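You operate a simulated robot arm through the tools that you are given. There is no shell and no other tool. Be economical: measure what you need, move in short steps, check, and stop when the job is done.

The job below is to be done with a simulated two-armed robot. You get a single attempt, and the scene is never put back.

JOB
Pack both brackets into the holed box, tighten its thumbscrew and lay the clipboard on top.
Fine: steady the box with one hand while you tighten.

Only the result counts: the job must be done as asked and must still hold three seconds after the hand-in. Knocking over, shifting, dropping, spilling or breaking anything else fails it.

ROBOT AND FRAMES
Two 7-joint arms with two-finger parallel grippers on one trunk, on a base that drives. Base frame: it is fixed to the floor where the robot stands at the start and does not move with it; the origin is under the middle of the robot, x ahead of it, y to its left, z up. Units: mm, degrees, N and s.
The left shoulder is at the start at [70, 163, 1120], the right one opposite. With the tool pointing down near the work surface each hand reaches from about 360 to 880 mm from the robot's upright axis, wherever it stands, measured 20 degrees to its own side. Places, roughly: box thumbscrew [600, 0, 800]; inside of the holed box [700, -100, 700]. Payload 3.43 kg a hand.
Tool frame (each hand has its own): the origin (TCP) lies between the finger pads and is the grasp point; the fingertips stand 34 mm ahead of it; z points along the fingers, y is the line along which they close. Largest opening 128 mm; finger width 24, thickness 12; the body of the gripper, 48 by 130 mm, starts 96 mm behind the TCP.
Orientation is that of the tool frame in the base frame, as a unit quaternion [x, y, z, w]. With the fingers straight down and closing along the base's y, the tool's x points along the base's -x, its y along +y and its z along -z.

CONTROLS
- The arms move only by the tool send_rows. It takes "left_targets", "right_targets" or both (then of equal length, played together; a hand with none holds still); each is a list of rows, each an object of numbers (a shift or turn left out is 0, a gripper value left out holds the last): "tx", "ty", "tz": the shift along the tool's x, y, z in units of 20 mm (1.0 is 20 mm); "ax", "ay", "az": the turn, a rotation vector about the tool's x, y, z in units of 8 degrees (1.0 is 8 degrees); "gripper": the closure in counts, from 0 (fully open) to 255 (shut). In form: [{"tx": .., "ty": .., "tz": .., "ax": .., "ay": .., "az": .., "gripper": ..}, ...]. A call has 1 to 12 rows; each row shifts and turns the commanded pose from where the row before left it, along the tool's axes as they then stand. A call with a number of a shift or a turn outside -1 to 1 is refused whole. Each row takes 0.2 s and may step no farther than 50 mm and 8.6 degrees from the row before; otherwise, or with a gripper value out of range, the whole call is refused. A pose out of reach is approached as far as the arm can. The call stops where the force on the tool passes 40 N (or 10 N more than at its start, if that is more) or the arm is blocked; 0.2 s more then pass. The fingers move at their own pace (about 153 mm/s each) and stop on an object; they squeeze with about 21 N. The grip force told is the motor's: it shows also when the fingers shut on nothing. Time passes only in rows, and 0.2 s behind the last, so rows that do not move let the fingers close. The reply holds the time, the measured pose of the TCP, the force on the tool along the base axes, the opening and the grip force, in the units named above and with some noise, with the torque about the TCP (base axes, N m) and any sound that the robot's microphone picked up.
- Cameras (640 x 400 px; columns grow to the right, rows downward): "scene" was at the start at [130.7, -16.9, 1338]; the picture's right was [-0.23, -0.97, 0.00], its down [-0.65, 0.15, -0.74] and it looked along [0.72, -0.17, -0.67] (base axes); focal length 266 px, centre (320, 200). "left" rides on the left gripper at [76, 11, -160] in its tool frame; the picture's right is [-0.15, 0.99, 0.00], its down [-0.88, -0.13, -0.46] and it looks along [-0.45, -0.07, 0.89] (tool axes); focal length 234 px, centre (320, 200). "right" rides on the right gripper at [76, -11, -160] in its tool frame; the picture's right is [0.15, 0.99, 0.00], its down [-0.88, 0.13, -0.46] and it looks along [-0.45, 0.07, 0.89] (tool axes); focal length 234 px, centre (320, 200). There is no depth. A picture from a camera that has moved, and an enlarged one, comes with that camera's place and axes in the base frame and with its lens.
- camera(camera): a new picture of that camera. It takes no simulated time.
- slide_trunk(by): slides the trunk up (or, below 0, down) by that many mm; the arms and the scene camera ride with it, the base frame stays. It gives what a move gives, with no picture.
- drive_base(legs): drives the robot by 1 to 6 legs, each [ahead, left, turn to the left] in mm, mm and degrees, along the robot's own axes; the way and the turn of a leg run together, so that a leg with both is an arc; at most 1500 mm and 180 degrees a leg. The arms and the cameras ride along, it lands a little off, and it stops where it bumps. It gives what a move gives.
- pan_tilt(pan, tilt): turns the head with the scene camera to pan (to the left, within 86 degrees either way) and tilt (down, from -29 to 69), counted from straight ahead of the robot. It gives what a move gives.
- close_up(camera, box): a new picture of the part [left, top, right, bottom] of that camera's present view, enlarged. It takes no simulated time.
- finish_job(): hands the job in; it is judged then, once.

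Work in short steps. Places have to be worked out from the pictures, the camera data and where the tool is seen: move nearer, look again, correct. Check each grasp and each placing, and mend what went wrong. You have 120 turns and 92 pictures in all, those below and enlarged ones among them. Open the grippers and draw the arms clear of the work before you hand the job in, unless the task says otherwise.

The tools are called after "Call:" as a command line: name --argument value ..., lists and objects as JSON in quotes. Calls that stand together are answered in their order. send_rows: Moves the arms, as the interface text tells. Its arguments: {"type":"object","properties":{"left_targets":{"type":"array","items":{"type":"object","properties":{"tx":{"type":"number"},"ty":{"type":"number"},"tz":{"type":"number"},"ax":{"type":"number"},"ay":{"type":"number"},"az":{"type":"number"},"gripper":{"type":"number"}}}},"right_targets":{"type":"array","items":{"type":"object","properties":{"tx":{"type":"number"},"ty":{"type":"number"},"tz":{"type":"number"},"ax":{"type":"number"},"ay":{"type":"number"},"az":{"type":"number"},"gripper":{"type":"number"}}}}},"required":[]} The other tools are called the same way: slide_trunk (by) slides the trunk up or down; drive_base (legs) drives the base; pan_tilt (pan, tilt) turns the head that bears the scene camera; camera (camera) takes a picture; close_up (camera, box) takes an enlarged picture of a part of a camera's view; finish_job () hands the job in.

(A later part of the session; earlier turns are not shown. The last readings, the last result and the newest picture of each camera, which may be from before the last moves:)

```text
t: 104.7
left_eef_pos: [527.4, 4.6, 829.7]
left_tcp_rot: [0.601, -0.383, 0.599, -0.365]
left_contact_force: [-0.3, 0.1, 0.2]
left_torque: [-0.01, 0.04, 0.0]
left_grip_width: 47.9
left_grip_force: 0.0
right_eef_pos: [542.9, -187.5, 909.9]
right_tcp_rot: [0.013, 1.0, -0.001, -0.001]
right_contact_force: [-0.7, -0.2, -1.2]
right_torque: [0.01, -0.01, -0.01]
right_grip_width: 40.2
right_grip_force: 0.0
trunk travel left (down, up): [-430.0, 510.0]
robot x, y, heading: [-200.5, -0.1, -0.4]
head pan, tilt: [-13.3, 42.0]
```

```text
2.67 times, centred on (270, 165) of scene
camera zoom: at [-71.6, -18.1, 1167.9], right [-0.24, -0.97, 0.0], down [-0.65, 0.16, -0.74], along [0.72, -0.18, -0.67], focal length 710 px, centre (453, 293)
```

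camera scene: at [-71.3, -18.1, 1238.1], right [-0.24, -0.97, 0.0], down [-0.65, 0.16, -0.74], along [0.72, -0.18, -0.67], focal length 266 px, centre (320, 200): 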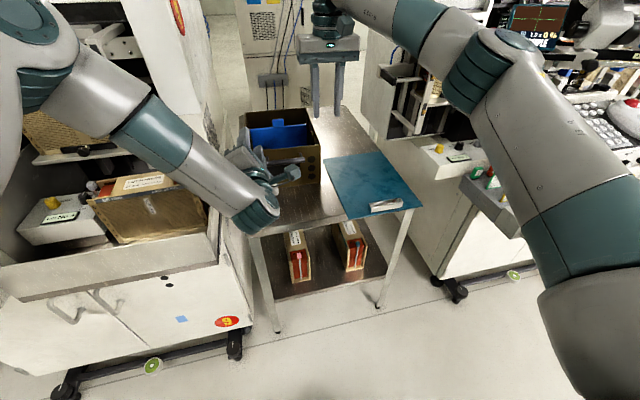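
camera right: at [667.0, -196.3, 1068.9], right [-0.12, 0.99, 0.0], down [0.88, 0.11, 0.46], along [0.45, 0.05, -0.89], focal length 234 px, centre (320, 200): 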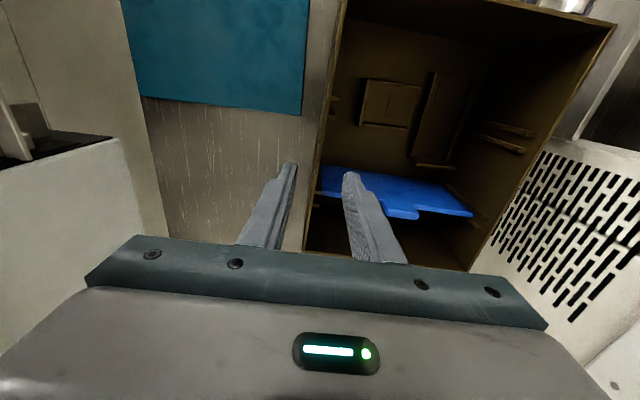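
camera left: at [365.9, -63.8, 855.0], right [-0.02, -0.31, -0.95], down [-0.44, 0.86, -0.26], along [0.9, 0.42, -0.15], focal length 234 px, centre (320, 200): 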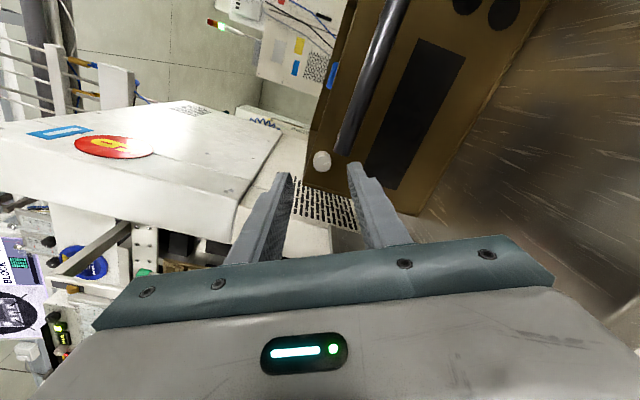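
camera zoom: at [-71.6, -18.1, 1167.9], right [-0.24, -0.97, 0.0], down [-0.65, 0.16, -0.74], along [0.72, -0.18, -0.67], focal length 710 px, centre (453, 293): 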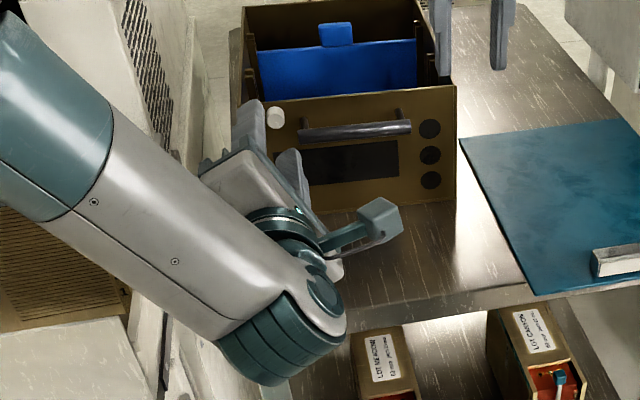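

Knob confirmed at (586, −1.5, 830). Before approaching, I re-establish the steadying grip: right hand over the right wall at x≈640.

Call:
send_rows --right_targets '[{"tx": -0.97}, {"tx": -0.97}, {"tx": -0.97}, {"tx": -0.97}, {"tx": -0.97}, {}]'

Call:
camera --camera "right"

```text
t: 106.1
left_eef_pos: [526.6, 4.0, 830.6]
left_tcp_rot: [0.6, -0.382, 0.6, -0.364]
left_contact_force: [-0.1, 0.0, -0.4]
left_torque: [0.02, 0.0, 0.02]
left_grip_width: 47.8
left_grip_force: 0.1
right_eef_pos: [607.4, -191.7, 907.5]
right_tcp_rot: [0.015, 1.0, 0.001, 0.0]
right_contact_force: [0.2, -1.5, -0.2]
right_torque: [0.04, 0.0, -0.03]
right_grip_width: 40.3
right_grip_force: 0.0
right hand out of reach, approached as far as the arm can: row 4, 5
trunk travel left (down, up): [-430.0, 510.0]
robot x, y, heading: [-201.6, -0.5, -0.6]
head pan, tilt: [-13.3, 42.0]
```

```text
37 pictures are left
camera right: at [530.9, -199.9, 1066.8], right [-0.12, 0.99, 0.0], down [0.88, 0.1, 0.46], along [0.45, 0.05, -0.89], focal length 234 px, centre (320, 200)
```

right: 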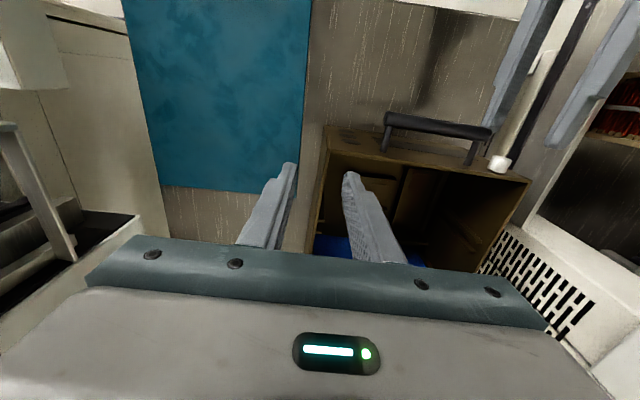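

Reach at this height ends at x≈607; lower down it extends further. I lower to just above the rim, then go forward to x≈630.

Call:
send_rows --right_targets '[{"tz": 0.6}, {"tz": 0.5}, {"tx": -0.5}, {"tx": -0.6, "ty": 0.15}, {}]'

Call:
close_up --camera "right" --box '[200, 60, 520, 260]'

```text
t: 107.3
left_eef_pos: [527.2, 4.4, 829.9]
left_tcp_rot: [0.601, -0.383, 0.6, -0.365]
left_contact_force: [-0.6, 0.1, -0.4]
left_torque: [0.0, 0.02, -0.03]
left_grip_width: 47.7
left_grip_force: 0.1
right_eef_pos: [613.4, -186.6, 884.0]
right_tcp_rot: [0.014, 1.0, 0.0, 0.0]
right_contact_force: [0.2, -0.8, -0.6]
right_torque: [0.02, -0.01, 0.01]
right_grip_width: 40.1
right_grip_force: 0.1
right hand out of reach, approached as far as the arm can: row 3, 4
trunk travel left (down, up): [-430.0, 510.0]
robot x, y, heading: [-200.1, 0.3, -0.3]
head pan, tilt: [-13.3, 42.0]
```

```text
2.00 times, centred on (360, 160) of right
camera zoom: at [536.4, -195.0, 1043.5], right [-0.12, 0.99, 0.0], down [0.88, 0.1, 0.46], along [0.45, 0.05, -0.89], focal length 468 px, centre (240, 280)
```

zoom: 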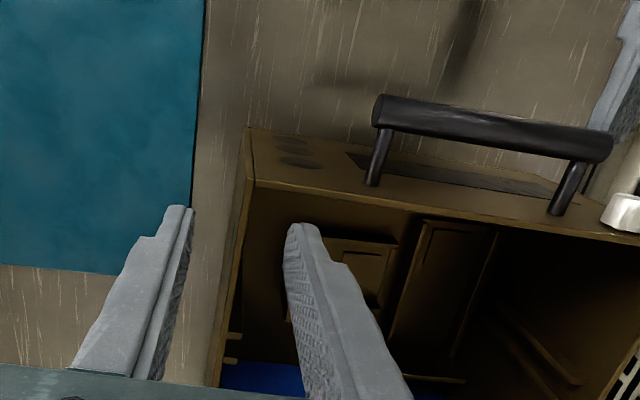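

The corner is at (592, −184); the inner finger would clear the front wall by ~4 mm. I nudge +2 mm in y, descend and close.

Call:
send_rows --right_targets '[{"ty": 0.12, "tx": -0.1}, {"tz": 0.7}, {"tz": 0.7}, {"tz": 0.7}, {}]'

Call:
send_rows --right_targets '[{"gripper": 255}, {}, {}]'

Call:
close_up --camera "scene" --box '[200, 70, 380, 240]'

```text
t: 108.5
left_eef_pos: [527.2, 6.1, 829.0]
left_tcp_rot: [0.601, -0.382, 0.6, -0.365]
left_contact_force: [0.1, -0.2, -0.3]
left_torque: [0.0, 0.01, -0.01]
left_grip_width: 47.7
left_grip_force: 0.1
right_eef_pos: [618.2, -183.4, 844.2]
right_tcp_rot: [0.018, 1.0, -0.001, -0.001]
right_contact_force: [0.0, -0.6, 0.3]
right_torque: [-0.01, 0.01, 0.01]
right_grip_width: 40.5
right_grip_force: 0.0
right hand out of reach, approached as far as the arm can: row 4
trunk travel left (down, up): [-430.0, 510.0]
robot x, y, heading: [-205.7, 1.1, -0.5]
head pan, tilt: [-13.3, 42.0]
```

```text
t: 109.3
left_eef_pos: [527.6, 6.0, 830.4]
left_tcp_rot: [0.601, -0.383, 0.6, -0.364]
left_contact_force: [-0.2, -0.3, 0.8]
left_torque: [0.02, -0.03, 0.0]
left_grip_width: 47.5
left_grip_force: 0.1
right_eef_pos: [619.4, -184.3, 843.9]
right_tcp_rot: [0.017, 1.0, -0.001, -0.002]
right_contact_force: [-0.6, -3.5, -0.2]
right_torque: [0.05, 0.28, -0.51]
right_grip_width: 3.9
right_grip_force: 20.8
trunk travel left (down, up): [-430.0, 510.0]
robot x, y, heading: [-203.8, -1.9, -0.4]
head pan, tilt: [-13.3, 42.0]
```

```text
2.35 times, centred on (290, 155) of scene
camera zoom: at [-71.0, -18.4, 1168.0], right [-0.24, -0.97, 0.0], down [-0.65, 0.16, -0.74], along [0.72, -0.18, -0.67], focal length 627 px, centre (391, 306)
```

zoom: 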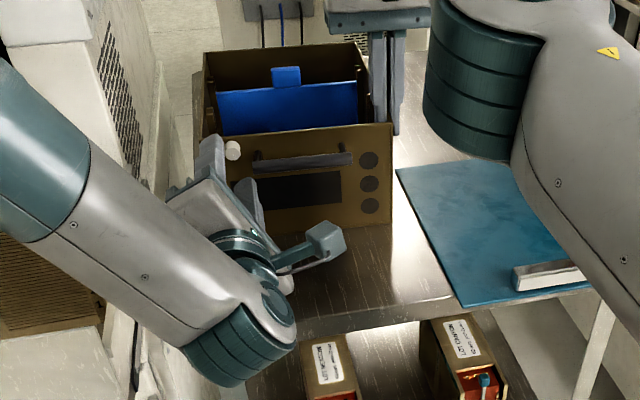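

The box is held (3.9 mm). I narrow the left opening to 30 mm, center on the knob in y, and look before going in.

Call:
send_rows --left_targets '[{"gripper": 195, "tx": 0.34, "ty": 0.16}, {"tz": 0.5}, {}]'

Call:
camera --camera "left"

Call:
close_up --camera "scene" --box '[250, 90, 310, 150]'

```text
t: 110.1
left_eef_pos: [534.9, -0.3, 827.8]
left_tcp_rot: [0.603, -0.382, 0.597, -0.365]
left_contact_force: [-15.2, 24.5, -8.5]
left_torque: [0.6, 0.56, 0.37]
left_grip_width: 28.5
left_grip_force: 0.1
right_eef_pos: [618.7, -187.0, 844.6]
right_tcp_rot: [0.019, 1.0, -0.002, 0.0]
right_contact_force: [15.3, -21.6, 1.9]
right_torque: [-0.08, -0.39, -0.49]
right_grip_width: 4.3
right_grip_force: 21.5
trunk travel left (down, up): [-430.0, 510.0]
robot x, y, heading: [-201.4, -0.2, -0.3]
head pan, tilt: [-13.3, 42.0]
```

```text
34 pictures are left
camera left: at [376.0, -70.3, 853.7], right [-0.02, -0.3, -0.95], down [-0.45, 0.86, -0.26], along [0.89, 0.42, -0.16], focal length 234 px, centre (320, 200)
```

left: 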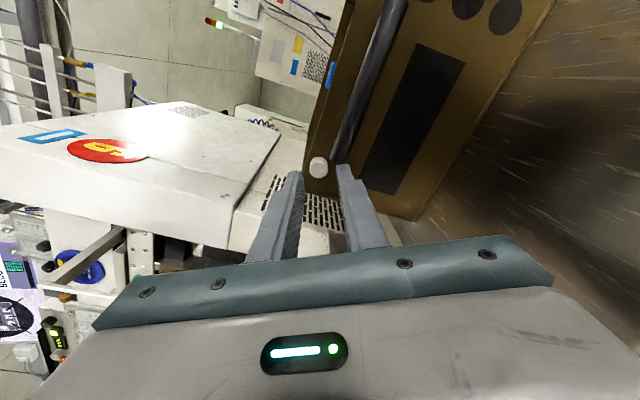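

```text
6.67 times, centred on (280, 120) of scene
camera zoom: at [-70.3, -17.7, 1167.8], right [-0.24, -0.97, 0.0], down [-0.65, 0.16, -0.74], along [0.72, -0.18, -0.67], focal length 1776 px, centre (587, 733)
```

zoom: 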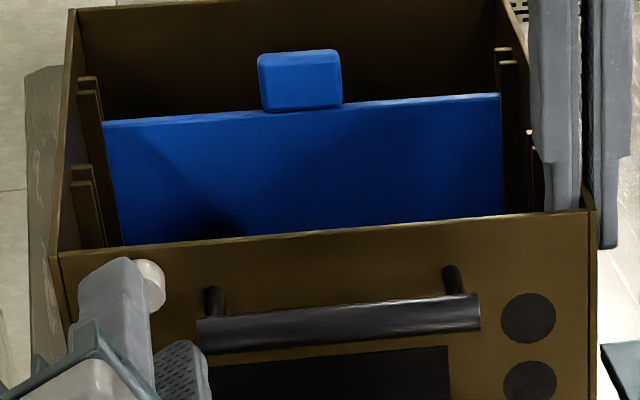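

The lower finger touched the handle bar end (24 N). I back out at once, then roll to make the fingers vertical, which leaves ~6 mm to the bar.

Call:
send_rows --left_targets '[{"tz": -0.5}, {"tz": -0.5}, {"az": 1}, {"az": 1}, {"az": 0.9}, {}]'

Call:
close_up --camera "scene" --box '[240, 80, 340, 180]'

Call:
camera --camera "left"

```text
t: 111.5
left_eef_pos: [516.9, -0.6, 829.3]
left_tcp_rot: [0.511, -0.496, 0.514, -0.478]
left_contact_force: [0.0, 0.7, -0.7]
left_torque: [-0.03, 0.0, 0.01]
left_grip_width: 30.3
left_grip_force: 0.0
right_eef_pos: [618.9, -182.2, 843.2]
right_tcp_rot: [0.015, 1.0, 0.0, -0.001]
right_contact_force: [-2.9, 3.4, 0.7]
right_torque: [0.04, 0.38, 0.53]
right_grip_width: 5.8
right_grip_force: 21.3
trunk travel left (down, up): [-430.0, 510.0]
robot x, y, heading: [-204.0, -3.4, -0.4]
head pan, tilt: [-13.3, 42.0]
```

```text
4.00 times, centred on (290, 130) of scene
camera zoom: at [-71.3, -17.6, 1168.0], right [-0.24, -0.97, 0.0], down [-0.65, 0.16, -0.74], along [0.72, -0.18, -0.67], focal length 1066 px, centre (440, 480)
```

zoom: 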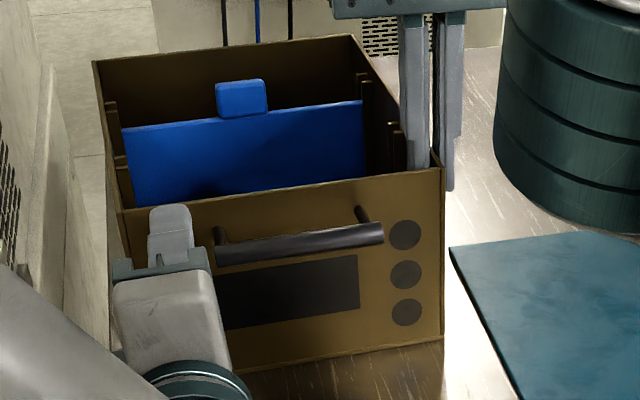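

```text
31 pictures are left
camera left: at [354.7, -73.9, 824.6], right [-0.01, 0.09, -1.0], down [-0.44, 0.9, 0.09], along [0.9, 0.44, 0.03], focal length 234 px, centre (320, 200)
```

left: 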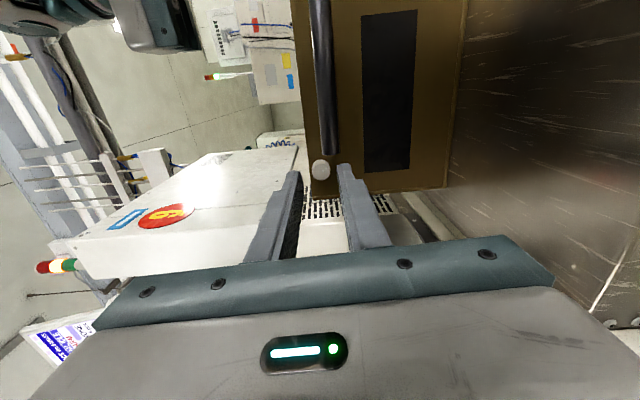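

The box yawed about +5.6° during that contact (front-left came toward the robot); the knob is now near (568, −1.5, 829). I align the left hand's heading by ~4° and advance 16 mm, then look closely.

Call:
send_rows --left_targets '[{"ay": -0.5}, {"tz": 0.4, "tx": 0.15}, {"tz": 0.4}, {}]'

Call:
close_up --camera "left" --box '[240, 100, 420, 240]'

Call:
close_up --camera "scene" --box '[240, 90, 300, 150]'

```text
t: 112.5
left_eef_pos: [533.5, -1.3, 828.0]
left_tcp_rot: [0.529, -0.479, 0.495, -0.495]
left_contact_force: [-0.2, -0.3, 0.4]
left_torque: [-0.02, -0.01, -0.01]
left_grip_width: 30.1
left_grip_force: 0.0
right_eef_pos: [620.5, -183.6, 843.9]
right_tcp_rot: [0.018, 1.0, 0.0, -0.002]
right_contact_force: [-0.3, 4.6, 0.2]
right_torque: [0.21, -0.3, 0.47]
right_grip_width: 6.2
right_grip_force: 21.0
trunk travel left (down, up): [-430.0, 510.0]
robot x, y, heading: [-197.4, -1.6, -0.5]
head pan, tilt: [-13.3, 42.0]
```

```text
2.86 times, centred on (330, 170) of left
camera zoom: at [377.0, -86.2, 824.6], right [-0.02, 0.09, -1.0], down [-0.5, 0.86, 0.09], along [0.87, 0.5, 0.03], focal length 669 px, centre (291, 286)
```

zoom: 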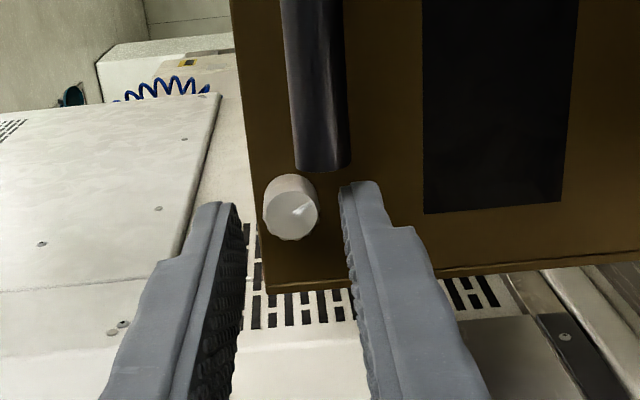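

```text
6.67 times, centred on (270, 120) of scene
camera zoom: at [-70.7, -17.7, 1167.9], right [-0.24, -0.97, 0.0], down [-0.65, 0.16, -0.74], along [0.72, -0.18, -0.67], focal length 1776 px, centre (653, 733)
```

zoom: 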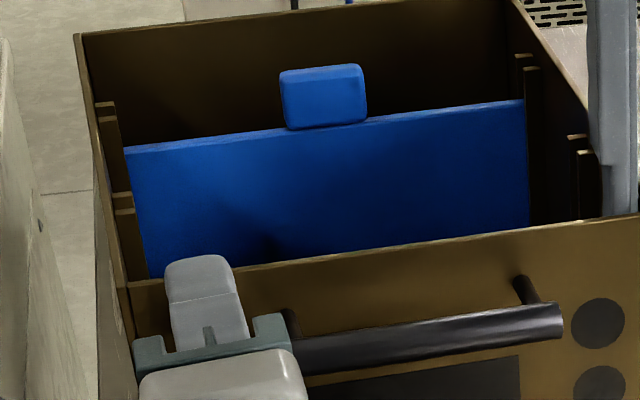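

Clear view: knob end face at about (562, −6, 828), bar end at y≈−23. I shift 5 mm right, advance 8 mm and close on the knob.

Call:
send_rows --left_targets '[{"tx": 0.24}, {"tz": 0.3}, {"tz": 0.15}, {}]'

Call:
close_up --camera "left" --box '[240, 100, 420, 240]'

```text
t: 113.5
left_eef_pos: [542.5, -7.8, 829.2]
left_tcp_rot: [0.53, -0.479, 0.496, -0.495]
left_contact_force: [-0.2, 0.2, -0.1]
left_torque: [0.0, 0.02, -0.02]
left_grip_width: 30.2
left_grip_force: 0.0
right_eef_pos: [619.7, -183.5, 844.2]
right_tcp_rot: [0.017, 1.0, -0.001, -0.002]
right_contact_force: [2.3, 3.2, 0.1]
right_torque: [0.16, -0.19, 0.5]
right_grip_width: 6.2
right_grip_force: 21.1
trunk travel left (down, up): [-430.0, 510.0]
robot x, y, heading: [-201.1, -1.9, -0.7]
head pan, tilt: [-13.3, 42.0]
```

```text
2.86 times, centred on (330, 170) of left
camera zoom: at [386.3, -91.2, 824.1], right [-0.02, 0.09, -1.0], down [-0.5, 0.86, 0.09], along [0.87, 0.5, 0.03], focal length 669 px, centre (291, 286)
```

zoom: 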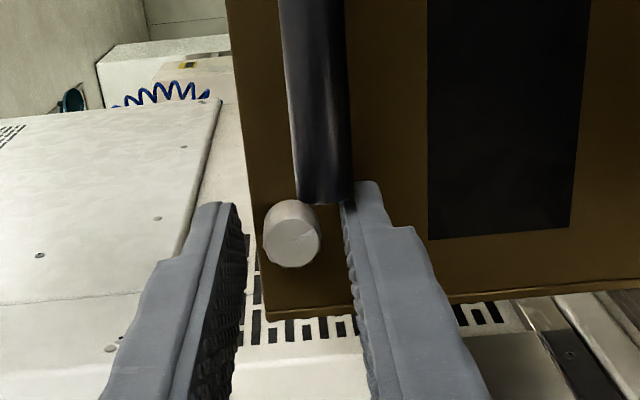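

No contact; the knob is between the pads. I close and check width and forces.

Call:
send_rows --left_targets '[{"gripper": 255}, {}, {}]'

Call:
close_up --camera "left" --box '[240, 100, 420, 240]'

```text
t: 114.3
left_eef_pos: [542.7, -7.5, 828.0]
left_tcp_rot: [0.53, -0.478, 0.496, -0.494]
left_contact_force: [1.0, 0.8, 0.1]
left_torque: [-0.02, -0.19, 0.0]
left_grip_width: 16.7
left_grip_force: 21.2
right_eef_pos: [619.1, -184.1, 844.5]
right_tcp_rot: [0.018, 1.0, -0.001, -0.002]
right_contact_force: [2.3, 3.5, 0.1]
right_torque: [0.13, -0.09, 0.52]
right_grip_width: 5.9
right_grip_force: 20.6
trunk travel left (down, up): [-430.0, 510.0]
robot x, y, heading: [-202.2, 1.9, -0.5]
head pan, tilt: [-13.3, 42.0]
```

```text
2.86 times, centred on (330, 170) of left
camera zoom: at [386.3, -91.2, 824.2], right [-0.02, 0.09, -1.0], down [-0.5, 0.86, 0.09], along [0.87, 0.5, 0.03], focal length 669 px, centre (291, 286)
```

zoom: 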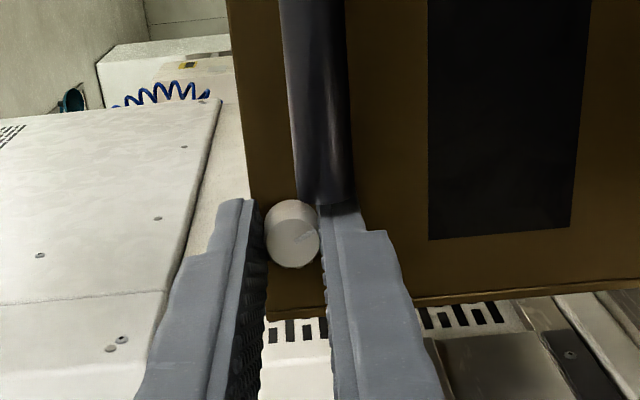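

Knob gripped (16.7 mm), no handle contact. I turn clockwise 32° and watch the torque and sound.

Call:
send_rows --left_targets '[{"az": 0.8}, {"az": 0.8}, {"az": 0.8}, {"az": 0.8}, {"az": 0.8}, {}]'

Call:
close_up --camera "left" --box '[240, 100, 420, 240]'

```text
t: 115.7
left_eef_pos: [542.6, -5.9, 828.6]
left_tcp_rot: [-0.377, 0.607, -0.339, 0.611]
left_contact_force: [1.6, 3.9, 0.2]
left_torque: [-0.02, 0.06, 0.32]
left_grip_width: 17.0
left_grip_force: 20.9
right_eef_pos: [620.0, -184.9, 844.1]
right_tcp_rot: [0.018, 1.0, -0.001, -0.001]
right_contact_force: [-3.1, -2.6, 4.8]
right_torque: [0.48, 0.51, 0.52]
right_grip_width: 6.0
right_grip_force: 20.4
trunk travel left (down, up): [-430.0, 510.0]
robot x, y, heading: [-202.0, 0.1, -0.2]
head pan, tilt: [-13.3, 42.0]
```

```text
2.86 times, centred on (330, 170) of left
camera zoom: at [385.1, -76.5, 785.0], right [-0.05, 0.61, -0.79], down [-0.48, 0.68, 0.55], along [0.88, 0.4, 0.26], focal length 669 px, centre (291, 286)
```

zoom: 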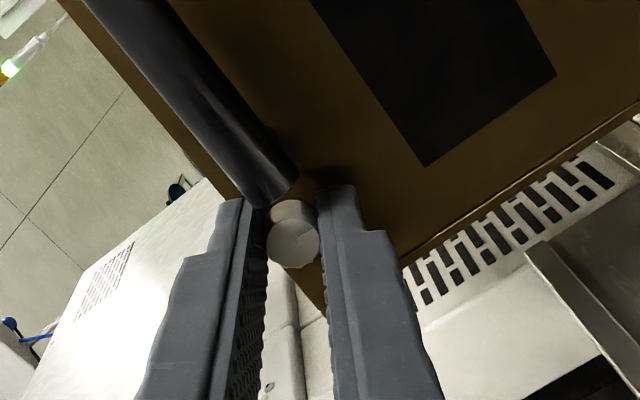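

The knob turned freely with the hand (torque ≈0). I ratchet: open, turn back 32°, regrip, turn forward 32°.

Call:
send_rows --left_targets '[{"gripper": 205}, {}, {"az": -1}, {"az": -1}, {"az": -1}, {"az": -1}, {"gripper": 255}, {}, {"az": 1}, {"az": 1}, {"az": 1}, {"az": 1}]'

Call:
send_rows --left_targets '[{"gripper": 205}, {}, {"az": -1}, {"az": -1}, {"az": -1}, {"az": -1}, {"gripper": 255}, {}, {"az": 1}, {"az": 1}, {"az": 1}, {"az": 1}]'

Call:
close_up --camera "left" --box '[240, 100, 420, 240]'

```text
t: 118.3
left_eef_pos: [541.9, -8.2, 830.2]
left_tcp_rot: [-0.377, 0.607, -0.34, 0.611]
left_contact_force: [8.8, 1.2, -3.7]
left_torque: [-0.02, 0.13, 0.33]
left_grip_width: 16.8
left_grip_force: 20.8
right_eef_pos: [618.7, -185.4, 842.3]
right_tcp_rot: [0.017, 1.0, -0.001, -0.002]
right_contact_force: [-9.4, -4.2, 8.1]
right_torque: [0.54, 0.55, 0.58]
right_grip_width: 6.3
right_grip_force: 20.7
trunk travel left (down, up): [-430.0, 510.0]
robot x, y, heading: [-203.2, -1.3, -0.6]
head pan, tilt: [-13.3, 42.0]
```

```text
t: 120.9
left_eef_pos: [543.2, -9.9, 828.0]
left_tcp_rot: [-0.375, 0.608, -0.34, 0.612]
left_contact_force: [8.1, -3.4, -3.3]
left_torque: [-0.05, 0.2, -0.03]
left_grip_width: 17.1
left_grip_force: 21.1
right_eef_pos: [618.6, -184.6, 842.9]
right_tcp_rot: [0.017, 1.0, 0.0, -0.002]
right_contact_force: [-10.0, 0.2, 6.3]
right_torque: [0.42, 0.69, 0.51]
right_grip_width: 6.2
right_grip_force: 20.4
trunk travel left (down, up): [-430.0, 510.0]
robot x, y, heading: [-203.8, 0.7, -0.4]
head pan, tilt: [-13.3, 42.0]
```

```text
2.86 times, centred on (330, 170) of left
camera zoom: at [384.4, -77.4, 784.7], right [-0.05, 0.61, -0.79], down [-0.48, 0.68, 0.55], along [0.88, 0.4, 0.26], focal length 669 px, centre (291, 286)
```

zoom: 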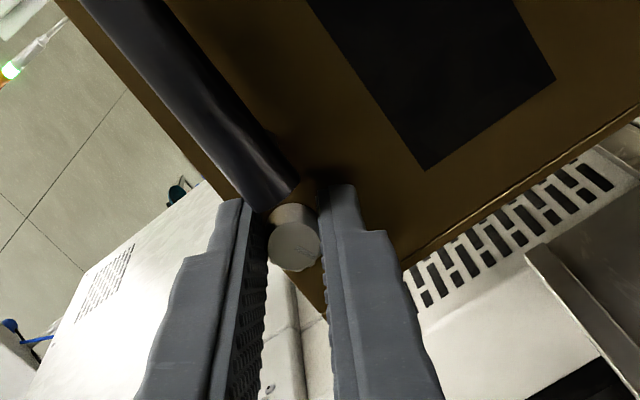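

The screw turns and draws in slightly (8 N pull). I advance the hand 1 mm during regrips and continue ratcheting.

Call:
send_rows --left_targets '[{"gripper": 205}, {"tz": 0.04}, {"az": -1}, {"az": -1}, {"az": -1}, {"az": -1}, {"gripper": 255}, {}, {"az": 1}, {"az": 1}, {"az": 1}, {"az": 1}]'

Call:
send_rows --left_targets '[{"gripper": 205}, {"tz": 0.04}, {"az": -1}, {"az": -1}, {"az": -1}, {"az": -1}, {"gripper": 255}, {}, {"az": 1}, {"az": 1}, {"az": 1}, {"az": 1}]'

Call:
close_up --camera "left" --box '[240, 100, 420, 240]'

```text
t: 123.5
left_eef_pos: [543.5, -9.4, 829.0]
left_tcp_rot: [-0.377, 0.607, -0.339, 0.611]
left_contact_force: [9.5, -2.5, -3.7]
left_torque: [-0.04, 0.16, 0.01]
left_grip_width: 17.2
left_grip_force: 21.0
right_eef_pos: [619.6, -183.9, 843.4]
right_tcp_rot: [0.017, 1.0, 0.001, -0.002]
right_contact_force: [-9.5, -1.4, 10.5]
right_torque: [0.57, 0.43, 0.49]
right_grip_width: 6.0
right_grip_force: 20.6
trunk travel left (down, up): [-430.0, 510.0]
robot x, y, heading: [-201.7, -5.5, -0.6]
head pan, tilt: [-13.3, 42.0]
```

```text
t: 126.1
left_eef_pos: [545.5, -8.3, 829.6]
left_tcp_rot: [-0.376, 0.607, -0.34, 0.612]
left_contact_force: [8.6, -4.7, -4.3]
left_torque: [-0.1, 0.32, -0.26]
left_grip_width: 17.2
left_grip_force: 20.6
right_eef_pos: [619.4, -185.3, 843.6]
right_tcp_rot: [0.018, 1.0, 0.0, -0.001]
right_contact_force: [-8.4, 1.0, 9.8]
right_torque: [0.63, 0.3, 0.53]
right_grip_width: 5.9
right_grip_force: 21.5
trunk travel left (down, up): [-430.0, 510.0]
robot x, y, heading: [-199.5, -2.0, -0.2]
head pan, tilt: [-13.3, 42.0]
```

```text
2.86 times, centred on (330, 170) of left
camera zoom: at [386.5, -76.8, 786.2], right [-0.05, 0.61, -0.79], down [-0.48, 0.68, 0.55], along [0.88, 0.4, 0.26], focal length 669 px, centre (291, 286)
```

zoom: 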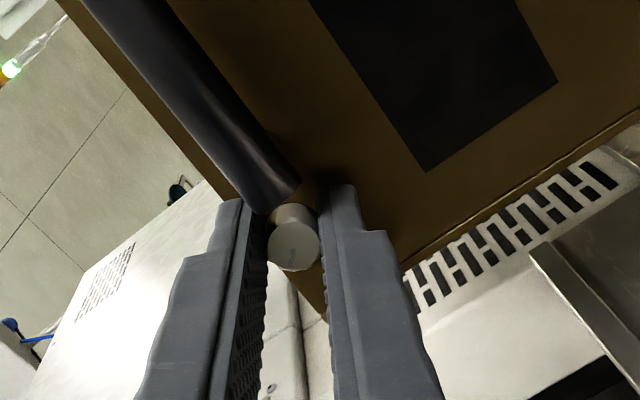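

The mark rotates relative to the fingers and torque about the axis is beginning to rise (−0.10). I continue.

Call:
send_rows --left_targets '[{"gripper": 205}, {}, {"az": -1}, {"az": -1}, {"az": -1}, {"az": -1}, {"gripper": 255}, {}, {"az": 1}, {"az": 1}, {"az": 1}, {"az": 1}]'

Call:
send_rows --left_targets '[{"gripper": 205}, {}, {"az": -1}, {"az": -1}, {"az": -1}, {"az": -1}, {"gripper": 255}, {}, {"az": 1}, {"az": 1}, {"az": 1}, {"az": 1}]'

Call:
close_up --camera "left" --box '[240, 100, 420, 240]'

```text
t: 128.7
left_eef_pos: [544.4, -8.3, 827.6]
left_tcp_rot: [-0.377, 0.607, -0.34, 0.612]
left_contact_force: [4.4, -2.5, -1.1]
left_torque: [-0.03, 0.12, 0.0]
left_grip_width: 17.0
left_grip_force: 21.0
right_eef_pos: [618.9, -185.2, 843.6]
right_tcp_rot: [0.017, 1.0, 0.0, -0.001]
right_contact_force: [-5.3, 2.5, 3.8]
right_torque: [0.39, 0.73, 0.54]
right_grip_width: 6.0
right_grip_force: 21.3
trunk travel left (down, up): [-430.0, 510.0]
robot x, y, heading: [-198.1, 0.6, -0.6]
head pan, tilt: [-13.3, 42.0]
```

```text
t: 131.3
left_eef_pos: [544.4, -6.8, 828.4]
left_tcp_rot: [-0.378, 0.607, -0.338, 0.612]
left_contact_force: [3.5, 1.5, -1.8]
left_torque: [-0.13, 0.17, -0.01]
left_grip_width: 16.9
left_grip_force: 21.0
right_eef_pos: [620.5, -185.7, 844.2]
right_tcp_rot: [0.018, 1.0, -0.001, -0.001]
right_contact_force: [-4.8, -2.7, 6.8]
right_torque: [0.59, 0.66, 0.54]
right_grip_width: 5.9
right_grip_force: 21.0
trunk travel left (down, up): [-430.0, 510.0]
robot x, y, heading: [-203.3, 0.2, -0.6]
head pan, tilt: [-13.3, 42.0]
```

```text
2.86 times, centred on (330, 170) of left
camera zoom: at [386.8, -76.6, 785.6], right [-0.05, 0.61, -0.79], down [-0.48, 0.68, 0.55], along [0.88, 0.41, 0.26], focal length 669 px, centre (291, 286)
```

zoom: 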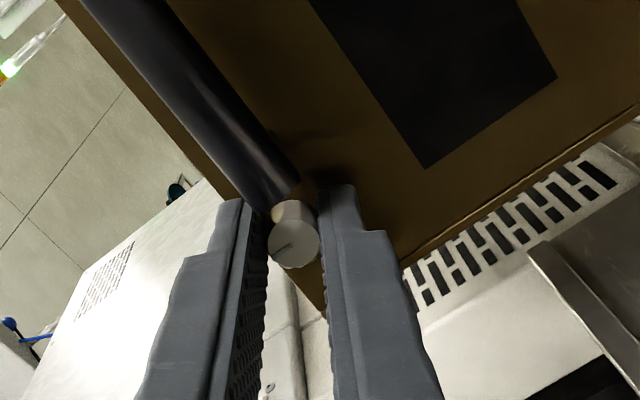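

Torque −0.13 and rising slowly; pointer keeps moving. More strokes.

Call:
send_rows --left_targets '[{"gripper": 205}, {}, {"az": -1}, {"az": -1}, {"az": -1}, {"az": -1}, {"gripper": 255}, {}, {"az": 1}, {"az": 1}, {"az": 1}, {"az": 1}]'

Call:
send_rows --left_targets '[{"gripper": 205}, {}, {"az": -1}, {"az": -1}, {"az": -1}, {"az": -1}, {"gripper": 255}, {}, {"az": 1}, {"az": 1}, {"az": 1}, {"az": 1}]'

Call:
send_rows --left_targets '[{"gripper": 205}, {}, {"az": -1}, {"az": -1}, {"az": -1}, {"az": -1}, {"gripper": 255}, {}, {"az": 1}, {"az": 1}, {"az": 1}, {"az": 1}]'

Call:
close_up --camera "left" --box '[240, 100, 420, 240]'

```text
t: 133.9
left_eef_pos: [545.0, -8.1, 828.8]
left_tcp_rot: [-0.377, 0.607, -0.339, 0.612]
left_contact_force: [-0.7, 1.1, -0.1]
left_torque: [-0.05, 0.17, 0.0]
left_grip_width: 17.1
left_grip_force: 20.7
right_eef_pos: [618.7, -184.2, 843.3]
right_tcp_rot: [0.017, 1.0, -0.001, -0.002]
right_contact_force: [-0.9, 0.3, 1.8]
right_torque: [0.47, 0.48, 0.53]
right_grip_width: 5.5
right_grip_force: 21.0
trunk travel left (down, up): [-430.0, 510.0]
robot x, y, heading: [-203.2, -3.6, -0.3]
head pan, tilt: [-13.3, 42.0]
```

```text
t: 136.5
left_eef_pos: [544.9, -8.5, 829.1]
left_tcp_rot: [-0.377, 0.607, -0.339, 0.612]
left_contact_force: [-0.3, 2.0, 0.3]
left_torque: [-0.1, 0.17, 0.0]
left_grip_width: 16.7
left_grip_force: 21.3
right_eef_pos: [619.6, -183.8, 842.4]
right_tcp_rot: [0.018, 1.0, 0.0, -0.002]
right_contact_force: [-1.8, -0.7, 1.7]
right_torque: [0.62, 0.66, 0.52]
right_grip_width: 5.5
right_grip_force: 21.7
trunk travel left (down, up): [-430.0, 510.0]
robot x, y, heading: [-201.2, -0.2, -0.3]
head pan, tilt: [-13.3, 42.0]
```

```text
t: 139.1
left_eef_pos: [546.0, -7.3, 828.7]
left_tcp_rot: [-0.377, 0.607, -0.338, 0.612]
left_contact_force: [0.7, 1.8, 0.4]
left_torque: [-0.12, 0.09, 0.12]
left_grip_width: 17.4
left_grip_force: 21.0
right_eef_pos: [620.3, -183.0, 843.8]
right_tcp_rot: [0.017, 1.0, -0.001, -0.002]
right_contact_force: [-3.6, 0.3, 3.0]
right_torque: [0.38, 0.78, 0.5]
right_grip_width: 5.3
right_grip_force: 20.9
trunk travel left (down, up): [-430.0, 510.0]
robot x, y, heading: [-203.3, 0.1, -0.7]
head pan, tilt: [-13.3, 42.0]
```

```text
2.86 times, centred on (330, 170) of left
camera zoom: at [387.6, -75.8, 784.5], right [-0.05, 0.61, -0.79], down [-0.48, 0.68, 0.55], along [0.88, 0.41, 0.26], focal length 669 px, centre (291, 286)
```

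zoom: 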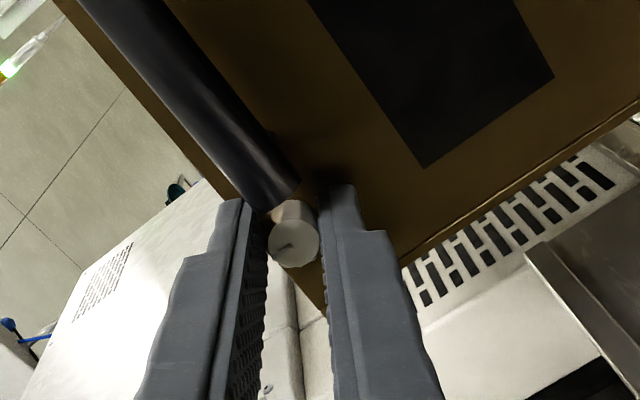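

After three more strokes the pointer is in the same world position, suggesting the screw has reached its stop and the pads slip. I verify with one slower stroke, reading torque midway.

Call:
send_rows --left_targets '[{"gripper": 205}, {}, {"az": -1}, {"az": -1}, {"az": -1}, {"az": -1}, {"gripper": 255}, {}, {}, {"az": 0.5}, {"az": 0.5}, {"az": 0.5}]'

Call:
send_rows --left_targets '[{"az": 0.5}, {"az": 0.5}, {"az": 0.5}, {"az": 0.5}, {"az": 0.5}]'

Call:
close_up --camera "left" --box '[280, 150, 350, 200]'

```text
t: 141.7
left_eef_pos: [545.0, -6.2, 828.4]
left_tcp_rot: [-0.477, 0.532, -0.441, 0.543]
left_contact_force: [-0.6, 0.0, 0.9]
left_torque: [-0.08, -0.03, -0.01]
left_grip_width: 17.1
left_grip_force: 21.0
right_eef_pos: [618.9, -184.2, 842.8]
right_tcp_rot: [0.017, 1.0, -0.001, -0.002]
right_contact_force: [-1.8, 1.9, 0.3]
right_torque: [0.09, 0.0, 0.56]
right_grip_width: 5.6
right_grip_force: 20.9
trunk travel left (down, up): [-430.0, 510.0]
robot x, y, heading: [-201.5, -4.9, -0.4]
head pan, tilt: [-13.3, 42.0]
```

```text
t: 142.9
left_eef_pos: [545.3, -7.7, 828.4]
left_tcp_rot: [-0.377, 0.607, -0.339, 0.612]
left_contact_force: [2.8, 0.5, -1.3]
left_torque: [-0.07, 0.15, 0.02]
left_grip_width: 16.9
left_grip_force: 20.7
right_eef_pos: [619.7, -184.7, 844.0]
right_tcp_rot: [0.017, 1.0, -0.001, -0.001]
right_contact_force: [-3.8, -1.4, 4.5]
right_torque: [0.51, 0.76, 0.55]
right_grip_width: 5.6
right_grip_force: 21.1
trunk travel left (down, up): [-430.0, 510.0]
robot x, y, heading: [-200.0, 2.0, -0.5]
head pan, tilt: [-13.3, 42.0]
```

```text
8.00 times, centred on (315, 175) of left
camera zoom: at [386.8, -76.7, 784.8], right [-0.05, 0.61, -0.79], down [-0.48, 0.68, 0.55], along [0.88, 0.41, 0.26], focal length 1873 px, centre (360, 400)
```

zoom: 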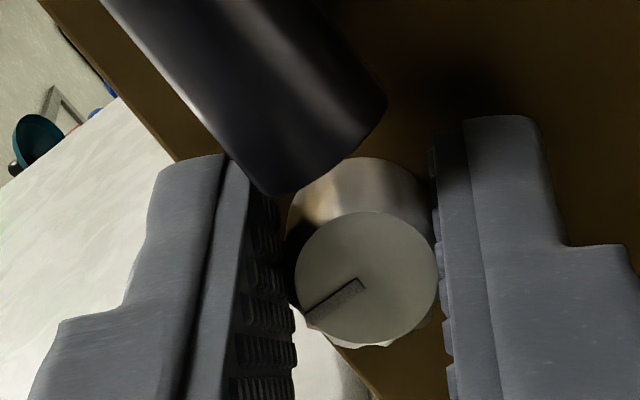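

The pointer is unchanged in world terms. I open the fingers to check the knob doesn't spring back when released.

Call:
send_rows --left_targets '[{"gripper": 205}, {}, {}]'

Call:
close_up --camera "left" --box '[280, 150, 350, 200]'

```text
t: 143.7
left_eef_pos: [545.0, -7.6, 829.2]
left_tcp_rot: [-0.376, 0.606, -0.341, 0.612]
left_contact_force: [-0.6, 0.2, 0.0]
left_torque: [0.0, 0.0, -0.03]
left_grip_width: 24.6
left_grip_force: 0.0
right_eef_pos: [619.7, -183.6, 842.5]
right_tcp_rot: [0.018, 1.0, 0.0, -0.001]
right_contact_force: [-0.8, -0.3, -0.6]
right_torque: [0.07, -0.59, 0.49]
right_grip_width: 5.2
right_grip_force: 20.8
trunk travel left (down, up): [-430.0, 510.0]
robot x, y, heading: [-198.9, -0.2, -0.5]
head pan, tilt: [-13.3, 42.0]
```

```text
8.00 times, centred on (315, 175) of left
camera zoom: at [386.7, -77.2, 785.9], right [-0.04, 0.61, -0.79], down [-0.48, 0.68, 0.55], along [0.88, 0.41, 0.26], focal length 1873 px, centre (360, 400)
```

zoom: 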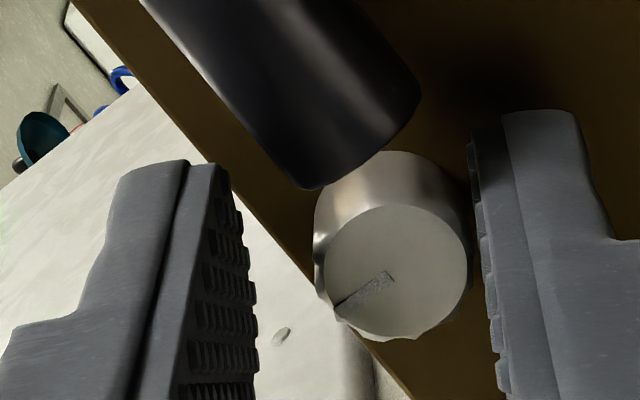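

The pointer stays put with fingers open: the screw is at its stop. I roll the left hand back to vertical and retreat straight out, while the right hand still steadies the box.

Call:
send_rows --left_targets '[{"az": -0.9}, {"az": -0.9}, {"az": -0.9}, {"az": -0.93}, {"tz": -0.5}, {"tz": -0.6}, {"tz": -0.8}, {"tz": -0.8}, {"tz": -0.8}, {"tz": -0.8}, {}]'

Call:
send_rows --right_targets '[{"gripper": 175}, {}, {"tz": -0.6}, {"tz": -1}, {"tz": -1}, {"tz": -1}, {"tz": -1}, {"tz": -1}]'

Call:
camera --camera "scene"

```text
t: 146.1
left_eef_pos: [456.8, -11.4, 831.1]
left_tcp_rot: [0.517, -0.492, 0.483, -0.507]
left_contact_force: [-0.5, 0.8, 0.9]
left_torque: [-0.02, 0.0, -0.02]
left_grip_width: 25.2
left_grip_force: 0.0
right_eef_pos: [619.3, -183.8, 843.9]
right_tcp_rot: [0.017, 1.0, -0.001, -0.002]
right_contact_force: [-2.2, 1.4, -0.6]
right_torque: [0.07, 0.29, 0.49]
right_grip_width: 5.0
right_grip_force: 21.3
trunk travel left (down, up): [-430.0, 510.0]
robot x, y, heading: [-203.3, -2.0, -0.6]
head pan, tilt: [-13.3, 42.0]
```

```text
t: 147.9
left_eef_pos: [458.1, -12.0, 830.7]
left_tcp_rot: [0.517, -0.493, 0.483, -0.506]
left_contact_force: [-0.4, -0.2, 0.4]
left_torque: [0.0, 0.02, 0.01]
left_grip_width: 25.0
left_grip_force: 0.1
right_eef_pos: [596.1, -189.0, 946.3]
right_tcp_rot: [0.014, 1.0, -0.001, -0.001]
right_contact_force: [0.2, 0.1, 0.3]
right_torque: [0.02, 0.04, -0.04]
right_grip_width: 40.1
right_grip_force: 0.0
right hand out of reach, approached as far as the arm can: row 5, 6, 7, 8
trunk travel left (down, up): [-430.0, 510.0]
robot x, y, heading: [-202.6, -2.2, -0.4]
head pan, tilt: [-13.3, 42.0]
```

```text
19 pictures are left
camera scene: at [-70.2, -18.3, 1167.8], right [-0.24, -0.97, 0.0], down [-0.65, 0.16, -0.74], along [0.72, -0.18, -0.67], focal length 266 px, centre (320, 200)
```

scene: 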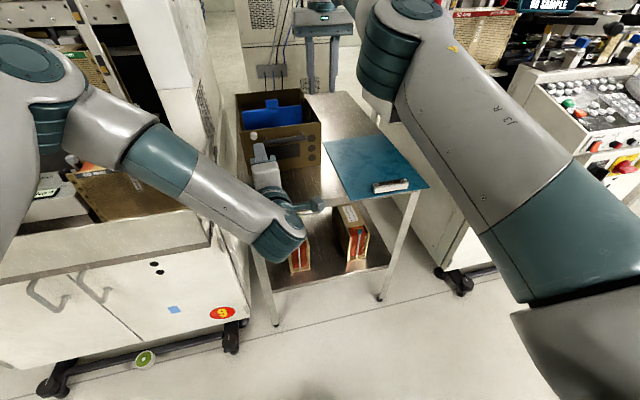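

Box is fine, left hand is free. Before driving right I tuck the right hand back and up, away from the right-hand machine.

Call:
send_rows --right_targets '[{"tx": 1}, {"tx": 1}, {"tx": 1, "tz": -0.5}, {"tx": 1, "tz": -0.5}, {"tx": 1, "tz": -0.5}, {"tx": 1, "tz": -0.5}, {"tx": 1, "tz": -0.5}, {"tx": 1, "tz": -0.5}, {"tx": 1, "tz": -0.5}, {"tx": 1, "tz": -0.5}, {"tz": -1}, {"tz": -1}]'

Call:
send_rows --left_targets '[{"ay": 0.33}, {}]'

Call:
drive_base --legs '[[-115, 0, 0], [0, -323, 0]]'

Call:
camera --camera "scene"

Call:
camera --camera "left"

```text
t: 150.5
left_eef_pos: [456.6, -12.4, 832.5]
left_tcp_rot: [0.517, -0.492, 0.483, -0.508]
left_contact_force: [-0.3, 0.3, 0.1]
left_torque: [-0.02, -0.03, -0.01]
left_grip_width: 24.9
left_grip_force: 0.1
right_eef_pos: [396.4, -181.0, 1069.8]
right_tcp_rot: [0.014, 1.0, 0.0, 0.0]
right_contact_force: [-0.7, 1.2, -0.1]
right_torque: [0.02, -0.01, 0.01]
right_grip_width: 40.5
right_grip_force: 0.0
trunk travel left (down, up): [-430.0, 510.0]
robot x, y, heading: [-201.9, 2.2, -0.4]
head pan, tilt: [-13.3, 42.0]
```

```text
t: 151.1
left_eef_pos: [457.8, -11.6, 830.5]
left_tcp_rot: [0.506, -0.504, 0.495, -0.495]
left_contact_force: [-0.2, -0.6, 0.3]
left_torque: [-0.01, -0.01, 0.01]
left_grip_width: 25.1
left_grip_force: 0.1
right_eef_pos: [398.0, -180.8, 1068.5]
right_tcp_rot: [0.014, 1.0, 0.0, -0.001]
right_contact_force: [-0.2, 0.1, -0.7]
right_torque: [0.01, 0.01, -0.02]
right_grip_width: 40.0
right_grip_force: 0.1
trunk travel left (down, up): [-430.0, 510.0]
robot x, y, heading: [-199.8, -1.8, -0.4]
head pan, tilt: [-13.3, 42.0]
```

```text
t: 154.1
left_eef_pos: [342.9, -332.3, 831.9]
left_tcp_rot: [0.507, -0.503, 0.494, -0.496]
left_contact_force: [-0.6, -0.3, 0.8]
left_torque: [-0.01, -0.02, 0.03]
left_grip_width: 25.2
left_grip_force: 0.0
right_eef_pos: [284.4, -502.4, 1069.7]
right_tcp_rot: [0.012, 1.0, 0.0, 0.0]
right_contact_force: [-0.5, -0.4, 0.1]
right_torque: [0.01, 0.01, 0.01]
right_grip_width: 40.0
right_grip_force: 0.1
trunk travel left (down, up): [-430.0, 510.0]
robot x, y, heading: [-319.7, -322.3, -0.5]
head pan, tilt: [-13.3, 42.0]
```

```text
18 pictures are left
camera scene: at [-186.2, -341.3, 1168.0], right [-0.23, -0.97, 0.0], down [-0.65, 0.16, -0.74], along [0.72, -0.17, -0.67], focal length 266 px, centre (320, 200)
```

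scene: 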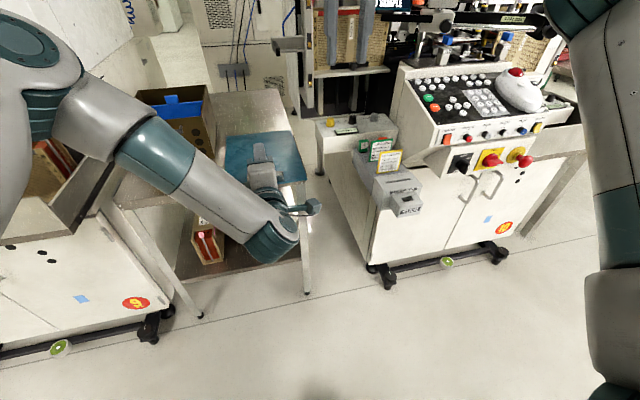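

```text
17 pictures are left
camera left: at [182.8, -409.0, 823.0], right [-0.02, 0.15, -0.99], down [-0.46, 0.88, 0.14], along [0.89, 0.46, 0.05], focal length 234 px, centre (320, 200)
```

left: 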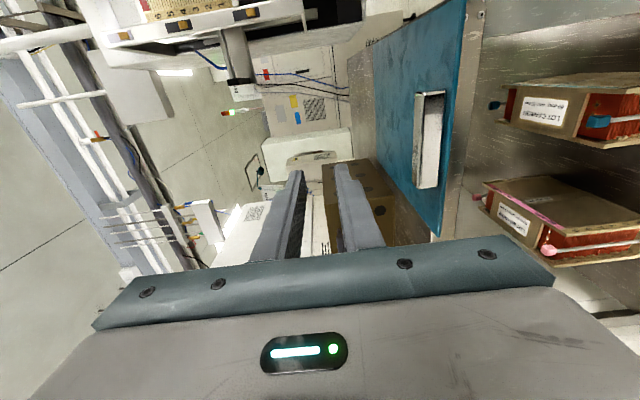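

The clip is centred at y≈−334, x≈415–425, z 705–730; my hand is aligned at y −332. I open to 56 mm and lower the trunk to z≈715.

Call:
send_rows --left_targets '[{"gripper": 143}, {}]'

Call:
slide_trunk --by -117

Call:
close_up --camera "left" --box '[220, 60, 460, 260]'

```text
t: 154.7
left_eef_pos: [343.3, -331.9, 830.8]
left_tcp_rot: [0.508, -0.503, 0.493, -0.496]
left_contact_force: [-0.6, -0.3, -0.2]
left_torque: [0.01, -0.02, -0.01]
left_grip_width: 56.0
left_grip_force: 0.1
right_eef_pos: [283.5, -501.4, 1069.5]
right_tcp_rot: [0.012, 1.0, 0.0, 0.0]
right_contact_force: [-0.3, 0.0, -0.6]
right_torque: [-0.01, -0.03, -0.06]
right_grip_width: 40.3
right_grip_force: 0.0
trunk travel left (down, up): [-430.0, 510.0]
robot x, y, heading: [-317.0, -320.1, -0.2]
head pan, tilt: [-13.3, 42.0]
```

```text
t: 156.2
left_eef_pos: [342.7, -331.1, 713.6]
left_tcp_rot: [0.506, -0.502, 0.494, -0.497]
left_contact_force: [0.3, -0.4, 0.5]
left_torque: [0.02, 0.03, 0.04]
left_grip_width: 56.4
left_grip_force: 0.0
right_eef_pos: [281.9, -502.1, 952.0]
right_tcp_rot: [0.013, 1.0, 0.001, 0.0]
right_contact_force: [-0.4, 0.0, -0.8]
right_torque: [-0.01, -0.02, -0.03]
right_grip_width: 40.3
right_grip_force: 0.1
trunk travel left (down, up): [-313.0, 627.0]
robot x, y, heading: [-321.7, -322.9, -0.2]
head pan, tilt: [-13.3, 42.0]
```

```text
2.00 times, centred on (340, 160) of left
camera zoom: at [182.6, -408.6, 706.3], right [-0.02, 0.14, -0.99], down [-0.46, 0.88, 0.14], along [0.89, 0.46, 0.05], focal length 468 px, centre (280, 280)
```

zoom: 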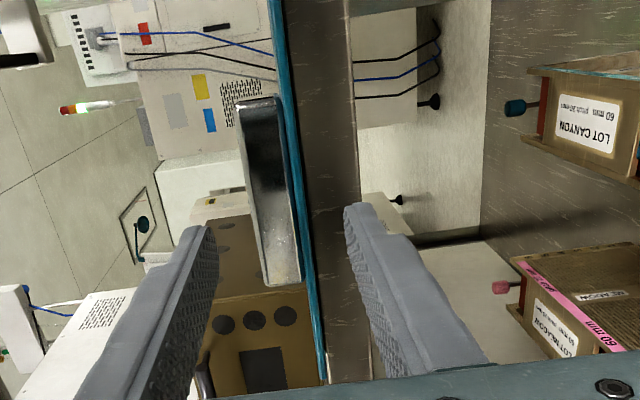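

Board overhang is ~20 mm with the clip starting at x≈414; the table apron is below. I advance 45 mm (tips to ≈422) and close.

Call:
send_rows --left_targets '[{"tz": 0.8}, {"tz": 0.8}, {"tz": 0.4}, {"tz": 0.25}, {}]'

Call:
send_rows --left_targets '[{"gripper": 255}, {}, {}, {}]'

Call:
close_up --camera "left" --box '[220, 60, 460, 260]'

```text
t: 157.4
left_eef_pos: [387.2, -330.9, 713.4]
left_tcp_rot: [0.506, -0.502, 0.494, -0.497]
left_contact_force: [-0.3, 0.5, -0.7]
left_torque: [0.0, 0.0, -0.01]
left_grip_width: 56.2
left_grip_force: 0.1
right_eef_pos: [283.0, -500.9, 951.6]
right_tcp_rot: [0.012, 1.0, 0.0, 0.0]
right_contact_force: [0.2, 0.3, 0.4]
right_torque: [-0.01, 0.04, 0.02]
right_grip_width: 40.3
right_grip_force: 0.0
trunk travel left (down, up): [-313.0, 627.0]
robot x, y, heading: [-316.6, -325.3, 0.0]
head pan, tilt: [-13.3, 42.0]
```

```text
t: 158.4
left_eef_pos: [387.0, -332.4, 715.2]
left_tcp_rot: [0.506, -0.502, 0.494, -0.498]
left_contact_force: [3.3, -0.6, 9.1]
left_torque: [0.09, -0.45, -0.03]
left_grip_width: 28.5
left_grip_force: 20.6
right_eef_pos: [283.0, -500.6, 953.1]
right_tcp_rot: [0.012, 1.0, 0.0, 0.0]
right_contact_force: [0.0, 0.2, 0.3]
right_torque: [-0.02, 0.03, 0.0]
right_grip_width: 40.6
right_grip_force: 0.0
trunk travel left (down, up): [-313.0, 627.0]
robot x, y, heading: [-318.9, -321.4, -0.3]
head pan, tilt: [-13.3, 42.0]
```

```text
2.00 times, centred on (340, 160) of left
camera zoom: at [227.8, -408.4, 706.2], right [-0.02, 0.14, -0.99], down [-0.46, 0.88, 0.14], along [0.89, 0.46, 0.05], focal length 468 px, centre (280, 280)
```

zoom: 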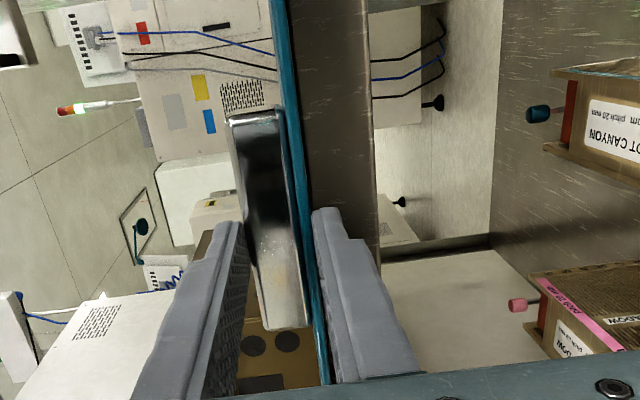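

Clip and board are pinched (28.5 mm). I pull the board 90 mm toward the robot by driving back.

Call:
drive_base --legs '[[-90, 0, 0]]'

Call:
close_up --camera "left" --box '[220, 60, 460, 260]'

```text
t: 159.5
left_eef_pos: [296.3, -332.9, 712.9]
left_tcp_rot: [0.507, -0.503, 0.493, -0.496]
left_contact_force: [1.0, 0.2, 1.3]
left_torque: [0.01, -0.12, -0.04]
left_grip_width: 29.1
left_grip_force: 21.2
right_eef_pos: [190.6, -501.4, 952.8]
right_tcp_rot: [0.012, 1.0, 0.0, 0.0]
right_contact_force: [0.2, 0.8, -0.3]
right_torque: [0.02, -0.03, 0.02]
right_grip_width: 40.3
right_grip_force: 0.0
trunk travel left (down, up): [-313.0, 627.0]
robot x, y, heading: [-407.6, -321.7, -0.4]
head pan, tilt: [-13.3, 42.0]
```

```text
2.00 times, centred on (340, 160) of left
camera zoom: at [136.8, -408.3, 705.2], right [-0.02, 0.15, -0.99], down [-0.46, 0.88, 0.14], along [0.89, 0.46, 0.05], focal length 468 px, centre (280, 280)
```

zoom: 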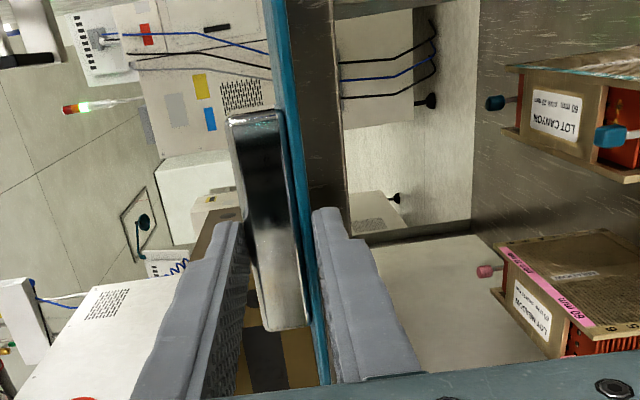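

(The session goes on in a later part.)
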